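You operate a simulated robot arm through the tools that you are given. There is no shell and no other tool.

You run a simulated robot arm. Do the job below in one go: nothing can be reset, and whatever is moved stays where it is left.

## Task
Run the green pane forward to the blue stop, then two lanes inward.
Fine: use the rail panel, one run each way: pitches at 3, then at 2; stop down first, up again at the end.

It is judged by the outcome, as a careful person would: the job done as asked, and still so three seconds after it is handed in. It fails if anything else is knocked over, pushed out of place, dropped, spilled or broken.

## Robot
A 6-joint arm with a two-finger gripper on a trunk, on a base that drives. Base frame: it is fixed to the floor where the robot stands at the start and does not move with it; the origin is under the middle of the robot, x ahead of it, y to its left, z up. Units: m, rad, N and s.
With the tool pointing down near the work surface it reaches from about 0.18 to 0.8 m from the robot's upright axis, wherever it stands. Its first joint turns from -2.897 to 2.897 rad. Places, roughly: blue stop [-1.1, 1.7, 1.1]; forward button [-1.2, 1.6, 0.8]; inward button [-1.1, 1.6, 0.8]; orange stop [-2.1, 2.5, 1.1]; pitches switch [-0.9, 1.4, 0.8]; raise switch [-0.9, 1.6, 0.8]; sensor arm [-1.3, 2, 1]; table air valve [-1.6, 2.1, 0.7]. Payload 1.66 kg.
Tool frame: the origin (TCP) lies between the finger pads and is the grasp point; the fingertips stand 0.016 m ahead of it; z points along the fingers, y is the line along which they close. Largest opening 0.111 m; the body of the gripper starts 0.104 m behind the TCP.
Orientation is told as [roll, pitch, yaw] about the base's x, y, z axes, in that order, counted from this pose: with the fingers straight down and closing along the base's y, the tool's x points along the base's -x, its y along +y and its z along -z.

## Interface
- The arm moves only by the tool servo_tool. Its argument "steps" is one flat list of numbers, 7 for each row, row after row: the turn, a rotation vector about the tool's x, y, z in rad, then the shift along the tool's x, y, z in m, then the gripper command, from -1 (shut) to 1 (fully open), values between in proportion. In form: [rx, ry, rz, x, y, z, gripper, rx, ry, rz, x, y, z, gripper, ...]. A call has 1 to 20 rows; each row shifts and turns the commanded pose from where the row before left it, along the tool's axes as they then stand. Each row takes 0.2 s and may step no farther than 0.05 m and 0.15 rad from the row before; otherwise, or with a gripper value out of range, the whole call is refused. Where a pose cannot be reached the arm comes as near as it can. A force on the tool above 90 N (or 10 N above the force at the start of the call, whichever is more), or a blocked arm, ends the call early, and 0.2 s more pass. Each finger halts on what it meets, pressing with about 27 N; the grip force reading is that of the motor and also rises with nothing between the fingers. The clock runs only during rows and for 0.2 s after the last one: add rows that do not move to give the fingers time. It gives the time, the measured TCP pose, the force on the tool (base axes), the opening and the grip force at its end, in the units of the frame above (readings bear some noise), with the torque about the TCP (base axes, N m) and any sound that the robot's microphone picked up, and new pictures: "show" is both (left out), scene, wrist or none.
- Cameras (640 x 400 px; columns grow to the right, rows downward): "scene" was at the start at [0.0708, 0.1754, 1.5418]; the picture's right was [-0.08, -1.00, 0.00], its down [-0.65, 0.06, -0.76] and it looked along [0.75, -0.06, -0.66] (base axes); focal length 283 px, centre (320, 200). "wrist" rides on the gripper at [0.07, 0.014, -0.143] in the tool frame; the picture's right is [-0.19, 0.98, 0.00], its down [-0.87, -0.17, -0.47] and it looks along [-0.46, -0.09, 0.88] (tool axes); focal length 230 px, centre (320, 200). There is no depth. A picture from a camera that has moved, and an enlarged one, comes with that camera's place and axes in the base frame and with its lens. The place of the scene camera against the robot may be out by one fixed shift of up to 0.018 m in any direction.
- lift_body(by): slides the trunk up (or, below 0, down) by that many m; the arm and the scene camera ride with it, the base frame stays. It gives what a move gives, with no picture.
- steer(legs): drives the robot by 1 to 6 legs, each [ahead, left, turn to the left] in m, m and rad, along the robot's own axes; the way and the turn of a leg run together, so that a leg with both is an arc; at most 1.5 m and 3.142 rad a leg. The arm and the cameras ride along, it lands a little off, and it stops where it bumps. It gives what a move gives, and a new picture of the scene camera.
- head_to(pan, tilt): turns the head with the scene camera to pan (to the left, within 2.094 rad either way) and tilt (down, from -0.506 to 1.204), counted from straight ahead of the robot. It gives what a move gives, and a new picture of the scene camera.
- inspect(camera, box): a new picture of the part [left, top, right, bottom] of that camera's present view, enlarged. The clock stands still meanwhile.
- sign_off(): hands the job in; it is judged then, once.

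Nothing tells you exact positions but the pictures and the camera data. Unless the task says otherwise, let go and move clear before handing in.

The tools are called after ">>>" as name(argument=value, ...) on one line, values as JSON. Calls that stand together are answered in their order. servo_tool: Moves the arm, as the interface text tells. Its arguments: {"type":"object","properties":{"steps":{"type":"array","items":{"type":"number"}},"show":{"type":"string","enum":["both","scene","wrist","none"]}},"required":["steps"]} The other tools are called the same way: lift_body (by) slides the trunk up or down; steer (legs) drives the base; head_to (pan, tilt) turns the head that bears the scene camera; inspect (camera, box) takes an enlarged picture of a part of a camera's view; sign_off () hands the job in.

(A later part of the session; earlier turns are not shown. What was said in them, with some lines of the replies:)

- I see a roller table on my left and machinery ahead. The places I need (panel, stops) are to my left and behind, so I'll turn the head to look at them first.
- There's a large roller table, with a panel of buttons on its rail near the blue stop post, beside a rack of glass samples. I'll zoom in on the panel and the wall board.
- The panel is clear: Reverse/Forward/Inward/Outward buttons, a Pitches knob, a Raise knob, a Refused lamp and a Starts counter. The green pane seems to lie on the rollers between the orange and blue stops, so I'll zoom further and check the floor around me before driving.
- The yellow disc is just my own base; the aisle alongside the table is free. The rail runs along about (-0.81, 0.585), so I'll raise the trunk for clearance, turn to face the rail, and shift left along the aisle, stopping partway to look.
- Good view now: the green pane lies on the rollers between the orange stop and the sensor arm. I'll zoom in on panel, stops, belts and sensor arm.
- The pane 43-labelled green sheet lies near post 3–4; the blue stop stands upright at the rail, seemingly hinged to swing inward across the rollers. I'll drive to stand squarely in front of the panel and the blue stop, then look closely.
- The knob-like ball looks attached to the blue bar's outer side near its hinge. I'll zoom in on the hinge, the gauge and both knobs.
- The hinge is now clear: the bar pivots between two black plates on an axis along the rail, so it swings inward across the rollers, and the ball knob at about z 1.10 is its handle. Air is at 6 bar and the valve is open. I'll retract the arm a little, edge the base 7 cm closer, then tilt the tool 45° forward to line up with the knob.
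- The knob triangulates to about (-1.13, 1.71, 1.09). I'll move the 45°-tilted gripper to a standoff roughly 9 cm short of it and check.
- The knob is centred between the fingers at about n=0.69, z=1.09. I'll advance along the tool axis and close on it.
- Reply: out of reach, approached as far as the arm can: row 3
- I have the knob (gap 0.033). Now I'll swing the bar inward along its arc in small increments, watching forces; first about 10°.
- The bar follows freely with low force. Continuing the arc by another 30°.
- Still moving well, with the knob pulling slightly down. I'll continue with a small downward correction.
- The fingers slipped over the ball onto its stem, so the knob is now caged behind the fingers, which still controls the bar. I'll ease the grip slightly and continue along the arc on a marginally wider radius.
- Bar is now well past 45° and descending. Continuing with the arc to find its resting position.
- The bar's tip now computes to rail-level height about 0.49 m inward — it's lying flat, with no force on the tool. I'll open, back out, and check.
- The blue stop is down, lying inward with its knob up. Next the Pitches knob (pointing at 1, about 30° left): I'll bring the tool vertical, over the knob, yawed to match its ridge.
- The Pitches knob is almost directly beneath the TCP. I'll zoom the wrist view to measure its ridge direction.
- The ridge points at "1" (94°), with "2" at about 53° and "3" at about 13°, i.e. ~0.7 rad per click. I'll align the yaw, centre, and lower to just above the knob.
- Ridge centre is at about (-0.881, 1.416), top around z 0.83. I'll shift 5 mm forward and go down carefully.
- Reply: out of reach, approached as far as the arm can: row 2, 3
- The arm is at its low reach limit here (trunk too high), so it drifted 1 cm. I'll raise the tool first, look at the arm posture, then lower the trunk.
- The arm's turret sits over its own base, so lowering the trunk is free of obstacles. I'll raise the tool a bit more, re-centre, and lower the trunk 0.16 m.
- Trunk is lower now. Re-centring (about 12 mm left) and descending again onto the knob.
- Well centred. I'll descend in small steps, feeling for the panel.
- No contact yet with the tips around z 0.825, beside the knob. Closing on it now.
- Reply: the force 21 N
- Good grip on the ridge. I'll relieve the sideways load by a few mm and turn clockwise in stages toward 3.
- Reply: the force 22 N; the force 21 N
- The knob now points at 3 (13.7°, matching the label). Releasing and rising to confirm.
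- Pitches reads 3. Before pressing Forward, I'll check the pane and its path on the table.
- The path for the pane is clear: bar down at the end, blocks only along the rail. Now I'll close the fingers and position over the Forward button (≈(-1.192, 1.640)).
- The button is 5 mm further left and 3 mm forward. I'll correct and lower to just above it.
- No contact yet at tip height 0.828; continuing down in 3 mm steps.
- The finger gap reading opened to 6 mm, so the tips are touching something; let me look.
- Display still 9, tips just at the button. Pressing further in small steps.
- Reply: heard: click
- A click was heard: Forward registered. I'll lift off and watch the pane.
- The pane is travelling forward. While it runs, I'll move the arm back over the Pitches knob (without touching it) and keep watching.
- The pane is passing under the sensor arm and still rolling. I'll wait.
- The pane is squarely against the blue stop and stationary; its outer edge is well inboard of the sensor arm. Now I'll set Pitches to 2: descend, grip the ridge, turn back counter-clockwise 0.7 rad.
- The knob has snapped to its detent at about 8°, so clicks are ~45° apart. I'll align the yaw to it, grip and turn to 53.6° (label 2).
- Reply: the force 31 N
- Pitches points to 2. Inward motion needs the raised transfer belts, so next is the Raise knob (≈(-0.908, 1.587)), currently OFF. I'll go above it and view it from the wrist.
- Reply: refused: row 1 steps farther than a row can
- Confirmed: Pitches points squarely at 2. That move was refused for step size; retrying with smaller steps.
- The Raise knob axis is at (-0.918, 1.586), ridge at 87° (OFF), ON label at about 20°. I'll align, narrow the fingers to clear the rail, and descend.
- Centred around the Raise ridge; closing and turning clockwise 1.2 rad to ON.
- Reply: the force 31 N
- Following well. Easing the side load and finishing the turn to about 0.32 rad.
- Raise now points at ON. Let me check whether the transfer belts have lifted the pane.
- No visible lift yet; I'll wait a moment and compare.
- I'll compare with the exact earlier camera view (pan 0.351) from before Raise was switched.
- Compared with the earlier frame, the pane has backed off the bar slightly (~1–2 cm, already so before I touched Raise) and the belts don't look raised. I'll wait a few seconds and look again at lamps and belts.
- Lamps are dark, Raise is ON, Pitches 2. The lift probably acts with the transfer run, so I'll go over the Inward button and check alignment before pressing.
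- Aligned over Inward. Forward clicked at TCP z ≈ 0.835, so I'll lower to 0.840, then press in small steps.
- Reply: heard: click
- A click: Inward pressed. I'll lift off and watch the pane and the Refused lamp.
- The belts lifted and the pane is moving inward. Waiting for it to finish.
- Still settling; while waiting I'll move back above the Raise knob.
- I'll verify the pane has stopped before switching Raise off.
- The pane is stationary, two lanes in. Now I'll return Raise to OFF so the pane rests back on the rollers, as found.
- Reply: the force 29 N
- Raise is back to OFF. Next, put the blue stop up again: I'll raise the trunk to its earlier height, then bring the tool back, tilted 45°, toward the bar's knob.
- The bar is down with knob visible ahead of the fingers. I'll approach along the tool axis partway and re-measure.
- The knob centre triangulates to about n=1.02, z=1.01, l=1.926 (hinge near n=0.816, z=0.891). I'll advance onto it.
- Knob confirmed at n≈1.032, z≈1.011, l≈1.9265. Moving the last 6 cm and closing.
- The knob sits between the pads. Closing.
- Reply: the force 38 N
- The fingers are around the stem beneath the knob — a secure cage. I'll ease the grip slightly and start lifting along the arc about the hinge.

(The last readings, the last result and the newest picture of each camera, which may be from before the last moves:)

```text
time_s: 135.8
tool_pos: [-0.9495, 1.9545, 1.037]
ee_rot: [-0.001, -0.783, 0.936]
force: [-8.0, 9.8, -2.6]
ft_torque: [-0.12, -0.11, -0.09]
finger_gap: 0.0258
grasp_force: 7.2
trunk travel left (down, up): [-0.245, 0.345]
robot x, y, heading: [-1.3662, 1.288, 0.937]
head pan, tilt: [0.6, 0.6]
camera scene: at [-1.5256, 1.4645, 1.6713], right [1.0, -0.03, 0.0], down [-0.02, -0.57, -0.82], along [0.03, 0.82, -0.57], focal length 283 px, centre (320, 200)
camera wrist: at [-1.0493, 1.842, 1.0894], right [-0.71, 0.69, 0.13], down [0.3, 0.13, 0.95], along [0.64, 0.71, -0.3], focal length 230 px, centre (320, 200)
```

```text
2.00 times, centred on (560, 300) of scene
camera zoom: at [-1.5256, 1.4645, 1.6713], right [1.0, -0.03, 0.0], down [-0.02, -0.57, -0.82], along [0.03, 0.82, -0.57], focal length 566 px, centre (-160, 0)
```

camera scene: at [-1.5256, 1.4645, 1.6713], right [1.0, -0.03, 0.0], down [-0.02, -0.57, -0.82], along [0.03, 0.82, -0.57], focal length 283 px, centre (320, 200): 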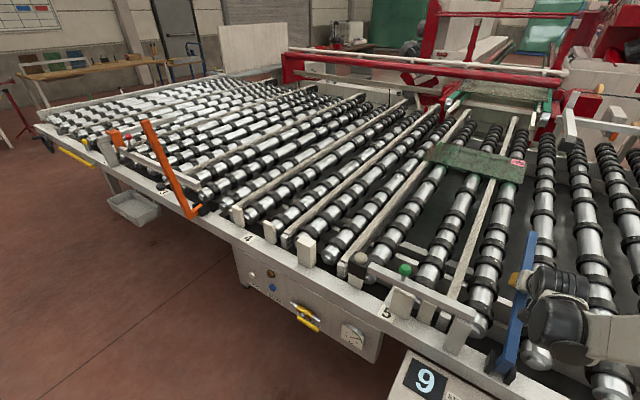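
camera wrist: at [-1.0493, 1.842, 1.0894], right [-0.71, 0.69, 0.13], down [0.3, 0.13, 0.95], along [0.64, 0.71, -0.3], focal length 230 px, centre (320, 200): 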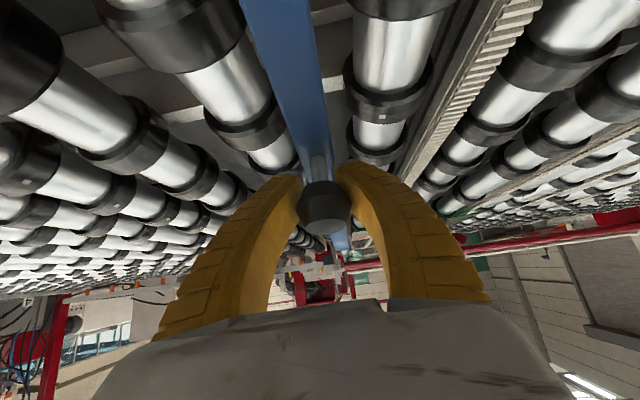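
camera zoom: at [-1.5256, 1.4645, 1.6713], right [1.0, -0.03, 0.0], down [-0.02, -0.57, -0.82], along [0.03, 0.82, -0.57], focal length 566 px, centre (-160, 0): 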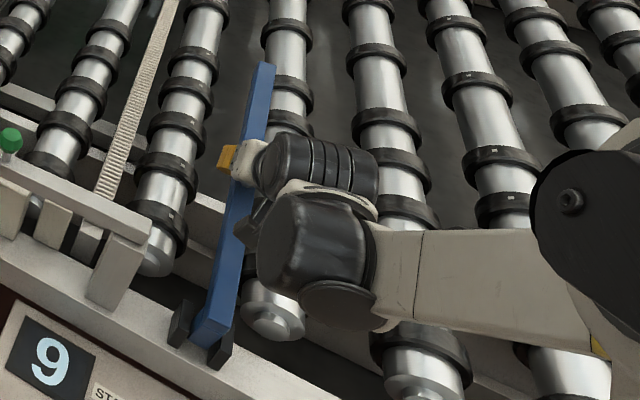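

The bar is lifting; the knob is riding at the finger tips, so I'll re-close firmly and nudge 4 mm deeper before continuing.

>>> servo_tool(steps=[0, 0, 0, 0, 0, 0.006, -0.75, 0, 0, 0, 0, 0, 0.0, -1, 0, 0, 0, 0, 0, 0, -1, 0, 0, 0, -0.0003, 0, -0.021, -1, 0, 0, 0, -0.0003, 0, -0.021, -1, 0, 0, 0, 0, 0, 0, -1], show="wrist")

>>> inspect(camera="scene", box=[480, 200, 640, 400])

```text
time_s: 137.2
tool_pos: [-0.9649, 1.9375, 1.0627]
ee_rot: [-0.002, -0.785, 0.937]
force: [-6.2, 29.5, 19.2]
ft_torque: [-0.4, 0.25, -0.45]
finger_gap: 0.0072
grasp_force: 28.8
trunk travel left (down, up): [-0.245, 0.345]
robot x, y, heading: [-1.3715, 1.2847, 0.938]
head pan, tilt: [0.6, 0.6]
camera wrist: at [-1.0637, 1.8236, 1.1152], right [-0.71, 0.69, 0.13], down [0.3, 0.13, 0.95], along [0.64, 0.71, -0.3], focal length 230 px, centre (320, 200)
```

wrist: 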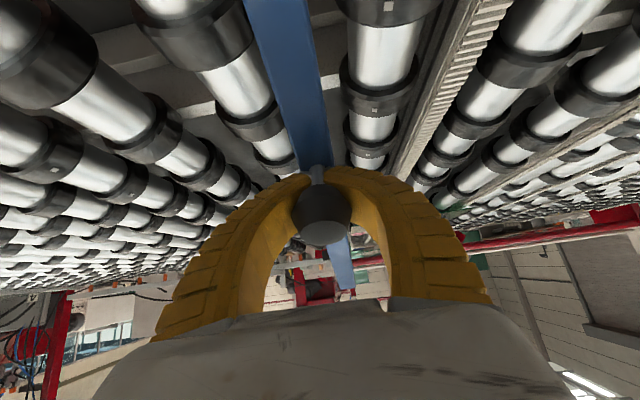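

```text
2.00 times, centred on (560, 300) of scene
camera zoom: at [-1.5265, 1.4652, 1.6712], right [1.0, -0.03, 0.0], down [-0.02, -0.57, -0.82], along [0.03, 0.82, -0.57], focal length 566 px, centre (-160, 0)
```

zoom: 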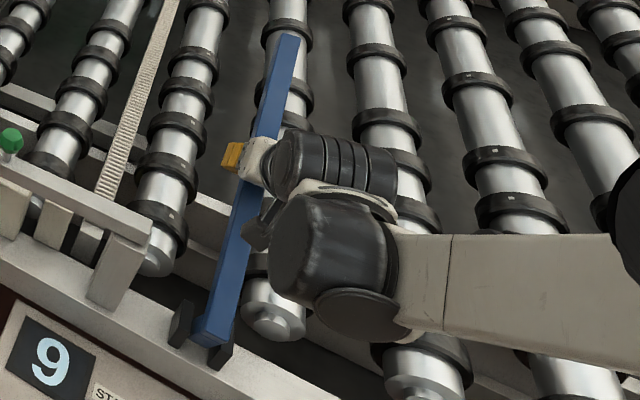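

Stem securely caged again and the bar is at roughly mid-swing. Continuing up the arc.

>>> servo_tool(steps=[0, 0, 0, 0.002, 0, -0.0255, -1, 0, 0, 0, 0.002, 0, -0.0255, -1, 0, 0, 0, 0.0074, 0, -0.0202, -1, 0, 0, 0, 0.0074, 0, -0.0202, -1, 0, 0, 0, 0, 0, 0, -1], show="wrist")

>>> inspect(camera="scene", box=[480, 160, 640, 400])

```text
time_s: 138.4
tool_pos: [-1.01, 1.8747, 1.1155]
ee_rot: [-0.002, -0.786, 0.935]
force: [-5.2, 7.2, -0.9]
ft_torque: [0.09, -0.1, -0.37]
finger_gap: 0.0058
grasp_force: 28.4
trunk travel left (down, up): [-0.245, 0.345]
robot x, y, heading: [-1.3638, 1.2853, 0.934]
head pan, tilt: [0.6, 0.6]
camera wrist: at [-1.1095, 1.7613, 1.1675], right [-0.71, 0.69, 0.13], down [0.3, 0.13, 0.95], along [0.64, 0.71, -0.3], focal length 230 px, centre (320, 200)
```

wrist: 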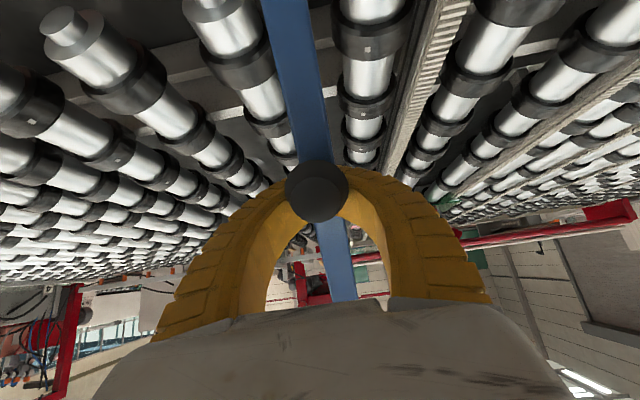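

```text
1.67 times, centred on (560, 280) of scene
camera zoom: at [-1.5252, 1.4641, 1.6716], right [1.0, -0.03, 0.0], down [-0.02, -0.57, -0.82], along [0.03, 0.82, -0.57], focal length 471 px, centre (-80, 67)
```

zoom: 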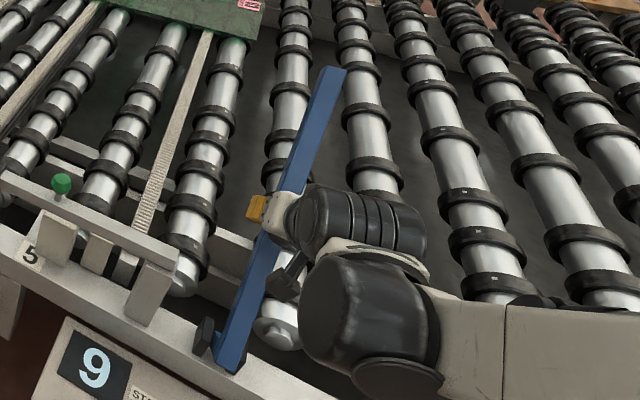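

Forces are low. Continuing.

>>> servo_tool(steps=[0, 0, 0, 0.0108, 0, -0.0187, -1, 0, 0, 0, 0.0108, 0, -0.0187, -1, 0, 0, 0, 0.0138, 0, -0.0165, -1, 0, 0, 0, 0.0138, 0, -0.0165, -1, 0, 0, 0, 0, 0, 0, -1], show="wrist")

>>> inspect(camera="scene", box=[440, 120, 640, 400])

```text
time_s: 139.6
tool_pos: [-1.06, 1.806, 1.1297]
ee_rot: [0.001, -0.787, 0.934]
force: [-3.0, 7.9, 24.3]
ft_torque: [0.98, -0.5, -0.57]
finger_gap: 0.0082
grasp_force: 28.7
trunk travel left (down, up): [-0.245, 0.345]
robot x, y, heading: [-1.3722, 1.2884, 0.932]
head pan, tilt: [0.6, 0.6]
camera wrist: at [-1.16, 1.6933, 1.1823], right [-0.71, 0.69, 0.13], down [0.3, 0.12, 0.95], along [0.64, 0.71, -0.29], focal length 230 px, centre (320, 200)
```

wrist: 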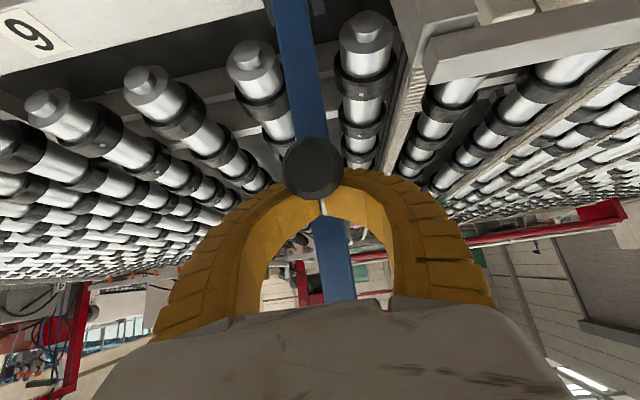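

```text
1.43 times, centred on (540, 260) of scene
camera zoom: at [-1.5263, 1.4618, 1.6717], right [1.0, -0.03, 0.0], down [-0.02, -0.56, -0.83], along [0.03, 0.82, -0.56], focal length 404 px, centre (6, 114)
```

zoom: 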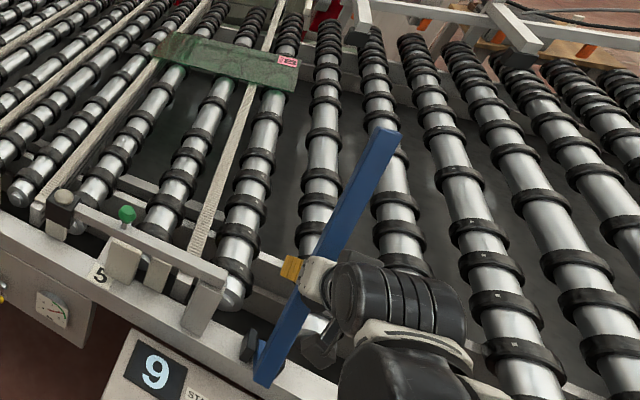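

The tool is being pushed up a bit (24 N), so I'll lower the arc radius slightly and continue.

>>> servo_tool(steps=[0, 0, 0, 0.005, 0, 0.004, -1, 0, 0, 0, 0.0112, 0, -0.0086, -1, 0, 0, 0, 0.0112, 0, -0.0086, -1, 0, 0, 0, 0.0112, 0, -0.0086, -1, 0, 0, 0, 0, 0, 0, -1], show="wrist")

>>> inspect(camera="scene", box=[440, 120, 640, 400])

```text
time_s: 140.8
tool_pos: [-1.087, 1.7691, 1.1195]
ee_rot: [-0.001, -0.788, 0.936]
force: [-8.6, 0.4, 39.4]
ft_torque: [1.16, -0.61, -0.56]
finger_gap: 0.01
grasp_force: 26.1
trunk travel left (down, up): [-0.245, 0.345]
robot x, y, heading: [-1.3693, 1.2852, 0.934]
head pan, tilt: [0.6, 0.6]
camera wrist: at [-1.1866, 1.6566, 1.1719], right [-0.71, 0.69, 0.13], down [0.3, 0.12, 0.95], along [0.64, 0.71, -0.29], focal length 230 px, centre (320, 200)
```

wrist: 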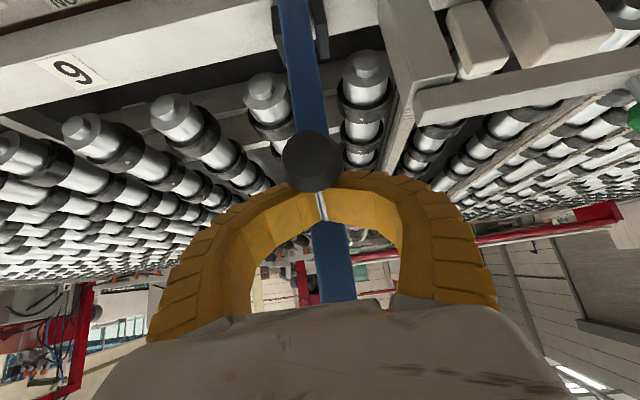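

```text
1.43 times, centred on (540, 260) of scene
camera zoom: at [-1.5276, 1.4597, 1.6717], right [1.0, -0.03, 0.0], down [-0.02, -0.56, -0.83], along [0.03, 0.83, -0.56], focal length 404 px, centre (6, 114)
```

zoom: 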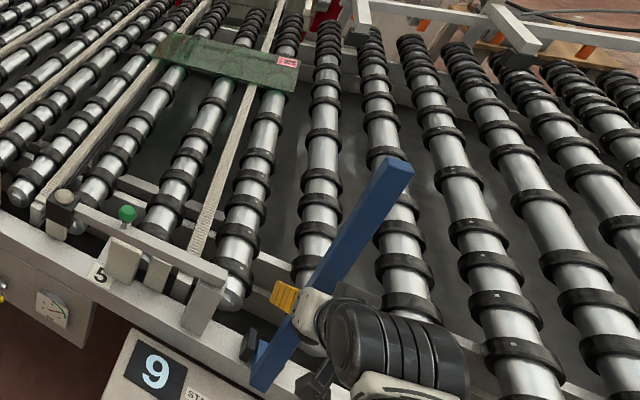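

The bar is nearly upright (about 15° to go), but the stem has migrated to the lower corner of the pads. I'll loosen slightly (knob still caged) and shift the tool down ~16 mm to re-centre.

>>> servo_tool(steps=[0, 0, 0, 0, 0, 0, -0.7, 0, 0, 0, 0.004, 0, 0.004, -0.7, 0, 0, 0, 0.004, 0, 0.004, -0.7, 0, 0, 0, 0.003, 0, 0.003, -0.7, 0, 0, 0, 0, 0, 0, -0.7], show="wrist")

>>> inspect(camera="wrist", box=[240, 100, 400, 240])

>>> inspect(camera="scene", box=[440, 120, 640, 400])

```text
time_s: 142.0
tool_pos: [-1.0868, 1.771, 1.1013]
ee_rot: [-0.002, -0.784, 0.937]
force: [-1.3, 4.5, -10.0]
ft_torque: [-0.2, -0.18, -0.05]
finger_gap: 0.023
grasp_force: 3.8
trunk travel left (down, up): [-0.245, 0.345]
robot x, y, heading: [-1.3693, 1.2838, 0.939]
head pan, tilt: [0.6, 0.6]
camera wrist: at [-1.1867, 1.6568, 1.1542], right [-0.71, 0.69, 0.13], down [0.3, 0.13, 0.95], along [0.64, 0.71, -0.3], focal length 230 px, centre (320, 200)
```

wrist: 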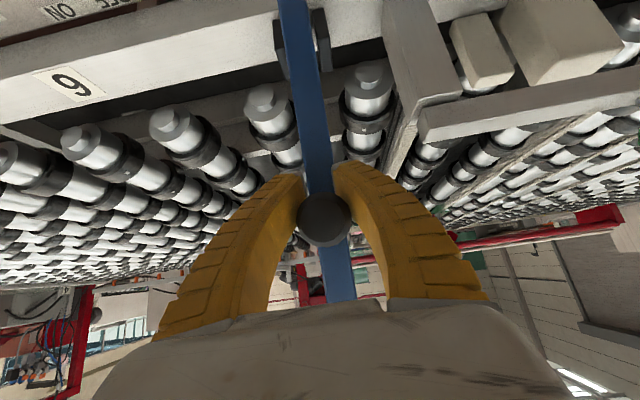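

```text
2.86 times, centred on (320, 170) of wrist
camera zoom: at [-1.1867, 1.6568, 1.1542], right [-0.71, 0.69, 0.13], down [0.3, 0.13, 0.95], along [0.64, 0.71, -0.3], focal length 657 px, centre (320, 286)
```

zoom: 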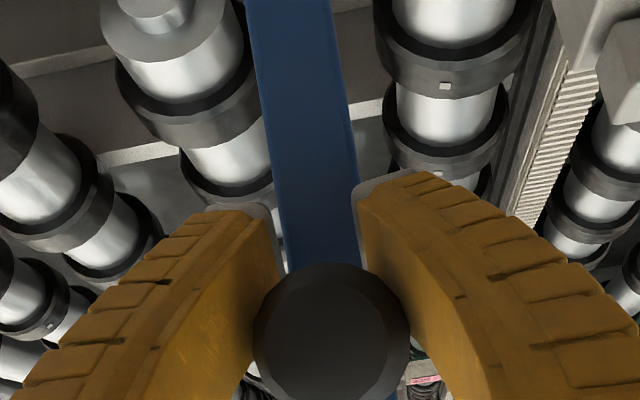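

```text
1.43 times, centred on (540, 260) of scene
camera zoom: at [-1.526, 1.4622, 1.671], right [1.0, -0.03, 0.0], down [-0.02, -0.56, -0.83], along [0.03, 0.83, -0.56], focal length 404 px, centre (6, 114)
```

zoom: 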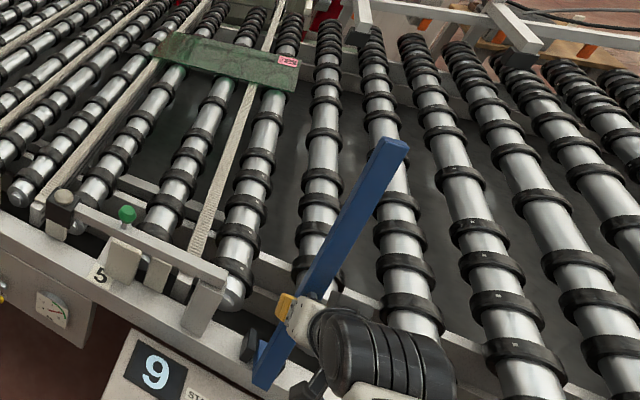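

The bar dropped back a few degrees onto the fingers, still caged. I'll close onto the stem again and draw it outward to upright, keeping the tool lower this time.

>>> servo_tool(steps=[0, 0, 0, 0, 0, 0.004, -0.7, 0, 0, 0, 0, 0, 0, -1, 0, 0, 0, 0, 0, 0, -1, 0, 0, 0, 0.0131, 0, -0.0092, -1, 0, 0, 0, 0.0131, 0, -0.0092, -1, 0, 0, 0, 0, 0, 0, -1], show="wrist")

>>> inspect(camera="scene", box=[440, 120, 640, 400])

```text
time_s: 143.4
tool_pos: [-1.101, 1.7523, 1.0916]
ee_rot: [-0.003, -0.781, 0.936]
force: [2.8, 21.3, -34.0]
ft_torque: [0.7, -0.79, -0.2]
finger_gap: 0.0086
grasp_force: 30.3
trunk travel left (down, up): [-0.245, 0.345]
robot x, y, heading: [-1.3688, 1.2827, 0.94]
head pan, tilt: [0.6, 0.6]
camera wrist: at [-1.2, 1.6387, 1.1446], right [-0.71, 0.69, 0.13], down [0.3, 0.13, 0.94], along [0.64, 0.71, -0.3], focal length 230 px, centre (320, 200)
```

wrist: 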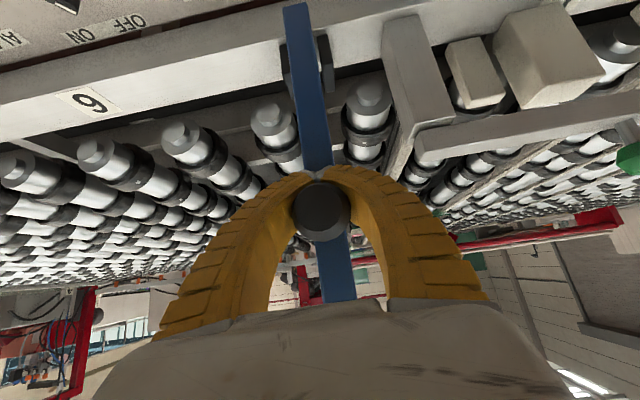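

```text
1.43 times, centred on (540, 260) of scene
camera zoom: at [-1.5228, 1.4684, 1.6711], right [1.0, -0.03, 0.0], down [-0.02, -0.57, -0.82], along [0.03, 0.82, -0.57], focal length 404 px, centre (6, 114)
```

zoom: 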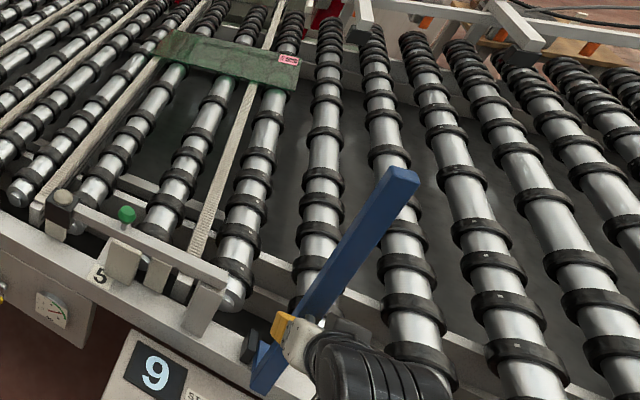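

Almost upright. Continuing outward and a bit more downward to follow the knob.

>>> servo_tool(steps=[0, 0, 0, 0.007, 0, 0.003, -1, 0, 0, 0, 0.0124, 0, -0.0068, -1, 0, 0, 0, 0.0124, 0, -0.0068, -1, 0, 0, 0, 0, 0, 0, -1], show="wrist")

>>> inspect(camera="scene", box=[440, 120, 640, 400])

```text
time_s: 144.4
tool_pos: [-1.1155, 1.7325, 1.0835]
ee_rot: [-0.001, -0.774, 0.936]
force: [17.5, 30.3, -68.6]
ft_torque: [0.16, -0.18, -0.11]
finger_gap: 0.0127
grasp_force: 32.8
out of reach, approached as far as the arm can: row 3
trunk travel left (down, up): [-0.245, 0.345]
robot x, y, heading: [-1.3704, 1.2834, 0.935]
head pan, tilt: [0.6, 0.6]
camera wrist: at [-1.2146, 1.6198, 1.1369], right [-0.71, 0.69, 0.13], down [0.31, 0.13, 0.94], along [0.64, 0.71, -0.31], focal length 230 px, centre (320, 200)
```

wrist: 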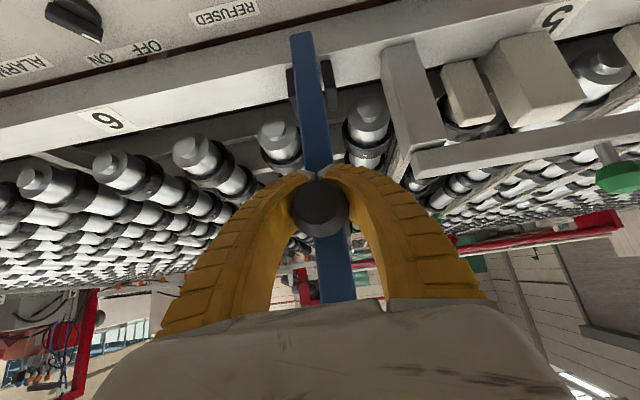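

```text
1.43 times, centred on (540, 260) of scene
camera zoom: at [-1.5189, 1.4721, 1.6707], right [1.0, -0.03, 0.0], down [-0.02, -0.57, -0.82], along [0.03, 0.82, -0.57], focal length 404 px, centre (6, 114)
```

zoom: 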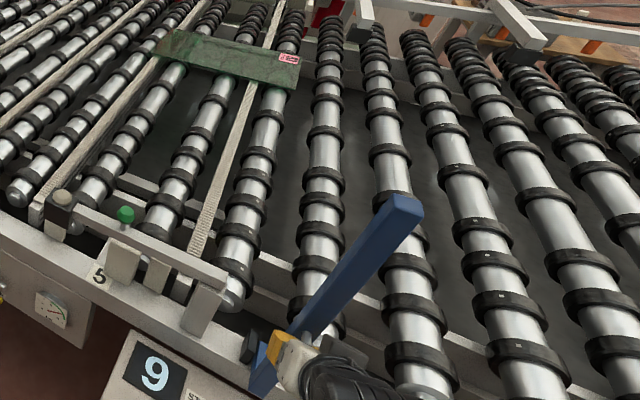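

The arm is at its reach limit here and pulling on the bar; the bar is only ~5° short of upright, past its balance point. I'll loosen the grip to release the strain and look.

>>> servo_tool(steps=[0, 0, 0, 0, 0, 0, -0.8, 0, 0, 0, 0, 0, 0, -0.6, 0, 0, 0, 0, 0, 0, -0.6], show="wrist")

>>> inspect(camera="scene", box=[440, 120, 640, 400])

```text
time_s: 145.2
tool_pos: [-1.1202, 1.7247, 1.0873]
ee_rot: [-0.001, -0.785, 0.935]
force: [-2.4, -0.3, 0.0]
ft_torque: [0.06, 0.02, 0.09]
finger_gap: 0.0258
grasp_force: 2.8
trunk travel left (down, up): [-0.245, 0.345]
robot x, y, heading: [-1.3684, 1.284, 0.935]
head pan, tilt: [0.6, 0.6]
camera wrist: at [-1.219, 1.6123, 1.1405], right [-0.71, 0.69, 0.13], down [0.3, 0.13, 0.95], along [0.64, 0.71, -0.3], focal length 230 px, centre (320, 200)
```

wrist: 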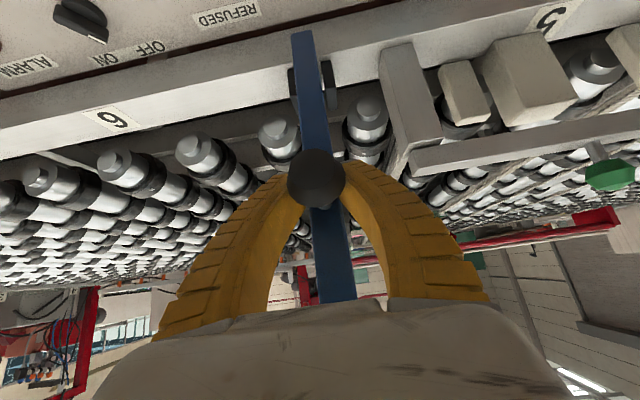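

```text
1.43 times, centred on (540, 260) of scene
camera zoom: at [-1.5252, 1.4615, 1.672], right [1.0, -0.03, 0.0], down [-0.02, -0.56, -0.83], along [0.03, 0.83, -0.56], focal length 404 px, centre (6, 114)
```

zoom: 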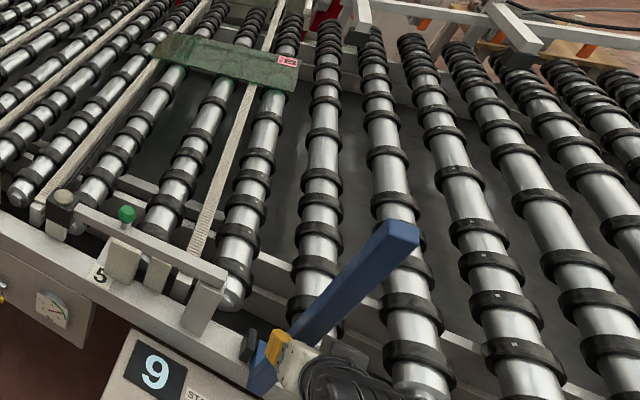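

Force is zero and the knob is back at its original upright spot (n≈0.70, z≈1.087). I'll open the fingers and back straight out.

>>> servo_tool(steps=[0, 0, 0, 0, 0, 0, -0.2, 0, 0, 0, 0, 0, 0, 0.3, 0, 0, 0, 0, 0, 0, 0.3, 0, 0, 0, 0, 0, -0.03, 0.3, 0, 0, 0, 0, 0, -0.04, 0.3, 0, 0, 0, -0.01, 0, -0.045, 0.3, 0, 0, 0, -0.02, 0, -0.04, 0.3, 0, 0, 0, -0.03, -0.02, 0, 0.3, 0, 0, 0, 0, 0, 0, 0.3])

>>> head_to(pan=0.2, tilt=0.7)

```text
time_s: 147.2
tool_pos: [-1.1436, 1.6585, 1.2383]
ee_rot: [-0.001, -0.786, 0.936]
force: [0.8, 0.8, -0.3]
ft_torque: [0.02, -0.02, 0.01]
finger_gap: 0.0737
grasp_force: 1.6
trunk travel left (down, up): [-0.245, 0.345]
robot x, y, heading: [-1.371, 1.2859, 0.934]
head pan, tilt: [0.6, 0.6]
camera scene: at [-1.5247, 1.4623, 1.6717], right [1.0, -0.03, 0.0], down [-0.02, -0.56, -0.83], along [0.03, 0.82, -0.56], focal length 283 px, centre (320, 200)
camera wrist: at [-1.2422, 1.5459, 1.2902], right [-0.71, 0.69, 0.13], down [0.3, 0.13, 0.95], along [0.64, 0.71, -0.3], focal length 230 px, centre (320, 200)
```

scene: 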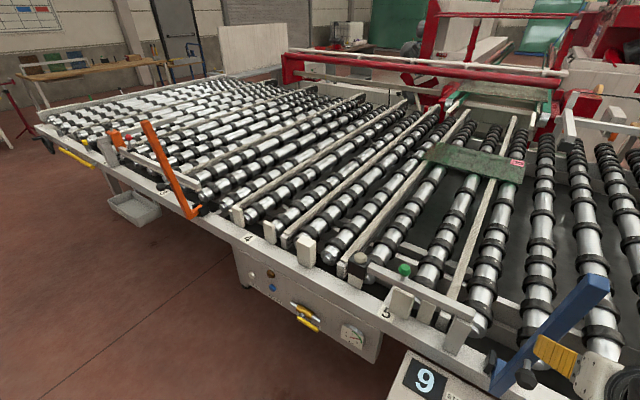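
wrist: 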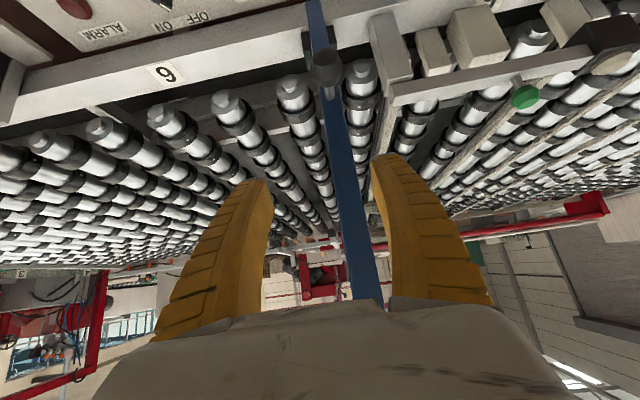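

```text
time_s: 148.1
tool_pos: [-1.1425, 1.6595, 1.2371]
ee_rot: [-0.001, -0.783, 0.935]
force: [0.7, -0.7, -0.2]
ft_torque: [0.02, -0.01, 0.01]
finger_gap: 0.0738
grasp_force: 1.3
trunk travel left (down, up): [-0.245, 0.345]
robot x, y, heading: [-1.3672, 1.2846, 0.937]
head pan, tilt: [0.201, 0.7]
camera scene: at [-1.4918, 1.4517, 1.6631], right [0.91, -0.42, 0.0], down [-0.27, -0.58, -0.77], along [0.32, 0.69, -0.64], focal length 283 px, centre (320, 200)
```

scene: 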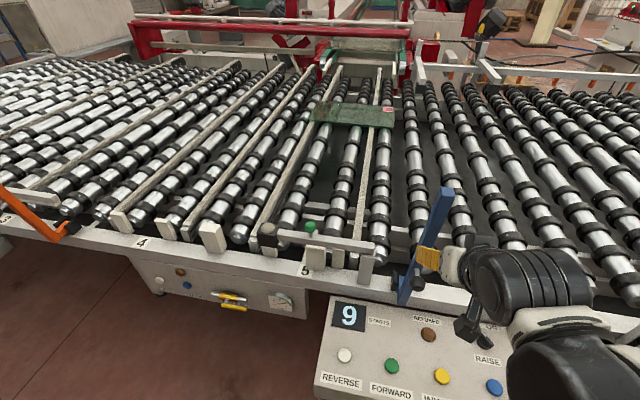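

The stop appears upright again. I'll pull the arm well back and compare the bar with its original view.

>>> servo_tool(steps=[0, 0, 0, 0.03, 0, -0.03, 0.3, 0, 0, 0, 0.03, 0, -0.03, 0.3, 0, 0.131, 0, 0.0, 0, -0.03, 0, 0, 0.131, 0, 0, 0, 0, 0, 0, 0.131, 0, 0, -0.04, 0, 0, 0, 0.131, 0, 0, -0.04, 0, 0, 0, 0.131, 0, 0, -0.04, 0, 0, 0, 0.131, 0, 0, 0, 0, 0, 0, 0, 0, 0, 0, 0, 0], show="none")

>>> head_to(pan=0.0, tilt=0.75)

>>> inspect(camera="scene", box=[300, 140, 460, 290])

>>> inspect(camera="scene", box=[270, 250, 570, 390])

>>> inspect(camera="scene", box=[220, 20, 380, 160])

```text
time_s: 150.1
tool_pos: [-1.1077, 1.5038, 1.2587]
ee_rot: [0.0, 0.003, 0.935]
force: [-0.3, -0.2, 0.1]
ft_torque: [0.03, -0.01, 0.02]
finger_gap: 0.0576
grasp_force: 1.1
trunk travel left (down, up): [-0.245, 0.345]
robot x, y, heading: [-1.3731, 1.286, 0.939]
head pan, tilt: [0.201, 0.7]
```

```text
time_s: 150.8
tool_pos: [-1.1074, 1.5032, 1.2599]
ee_rot: [0.0, 0.002, 0.935]
force: [-1.0, -0.3, -0.7]
ft_torque: [-0.01, -0.01, -0.04]
finger_gap: 0.0577
grasp_force: 1.5
trunk travel left (down, up): [-0.245, 0.345]
robot x, y, heading: [-1.3711, 1.2824, 0.934]
head pan, tilt: [0.0, 0.75]
camera scene: at [-1.4785, 1.4412, 1.6588], right [0.81, -0.59, 0.0], down [-0.4, -0.55, -0.73], along [0.43, 0.59, -0.68], focal length 283 px, centre (320, 200)
```

scene: 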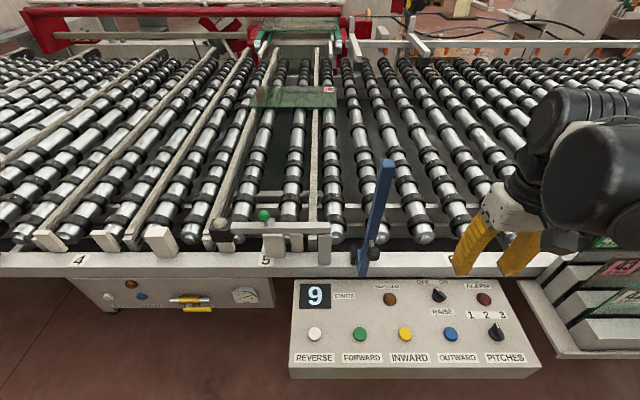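

```text
2.67 times, centred on (380, 215) of scene
camera zoom: at [-1.4785, 1.4412, 1.6588], right [0.81, -0.59, 0.0], down [-0.4, -0.55, -0.73], along [0.43, 0.59, -0.68], focal length 754 px, centre (160, 160)
```

zoom: 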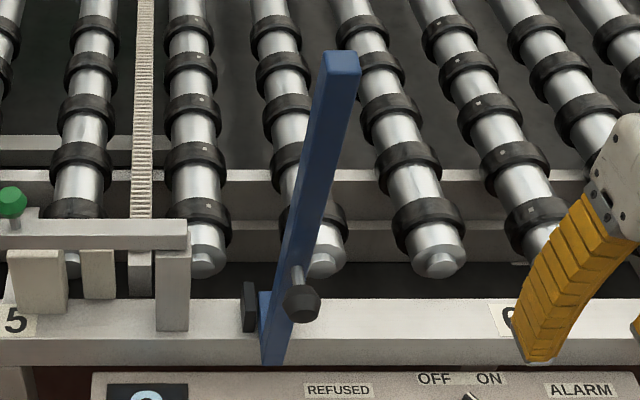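

```text
2.13 times, centred on (420, 320) of scene
camera zoom: at [-1.4785, 1.4412, 1.6588], right [0.81, -0.59, 0.0], down [-0.4, -0.55, -0.73], along [0.43, 0.59, -0.68], focal length 603 px, centre (107, -56)
```

zoom: 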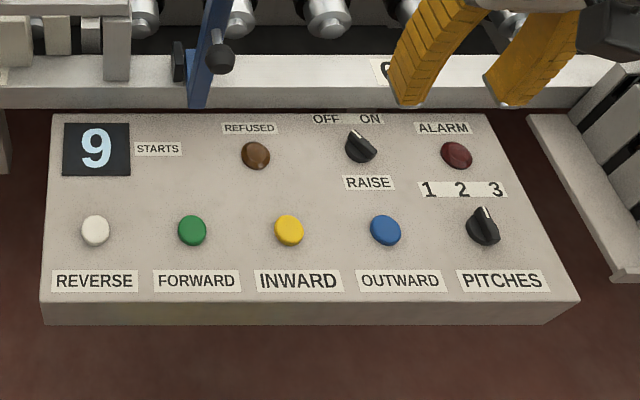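

```text
2.86 times, centred on (300, 90) of scene
camera zoom: at [-1.4785, 1.4412, 1.6588], right [0.81, -0.59, 0.0], down [-0.4, -0.55, -0.73], along [0.43, 0.59, -0.68], focal length 808 px, centre (377, 514)
```

zoom: 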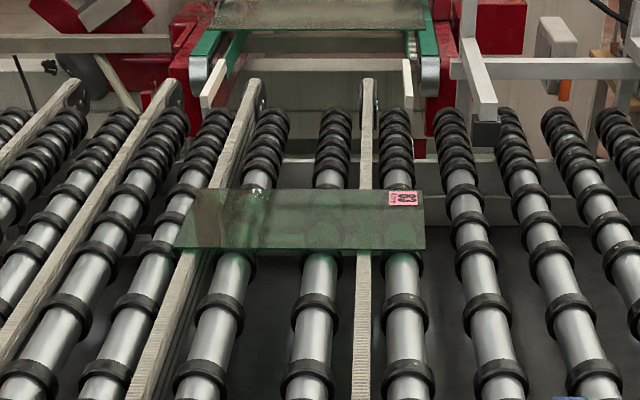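

The blue stop is upright exactly as at the start. The pane rests two lanes inward, level with the stop. Pitches is at 2, Raise is OFF, and the Refused and Alarm lamps are dark. The arm is clear of everything, so I'm handing in.

>>> sign_off()

```text
The job is handed in.
```

The green pane ran forward to the blue stop and then two lanes inward, and I've handed the job in.

- **Runs:** I pressed Forward once with pitches at 3, then Inward once with pitches at 2. Neither press lit the Refused or Alarm lamp.
- **Blue stop:** I lowered it before the first run and raised it at the end. It stands where it did at the start.
- **Raise switch:** You didn't mention this one. I turned it on for the inward run, because moving across the rollers looked to need the belts lifted, and off again afterwards. I didn't test whether Inward works without it.
- **Pane position:** The pane touched the stop, then settled back about 1–2 cm before the inward run. It now sits roughly 2–3 cm short of the stop's line. I judged that acceptable rather than use a second forward run.
- **Starts display:** It read 9 the whole time and did not change with either run.

I left the pitches switch at 2; it was at 1 when I started.
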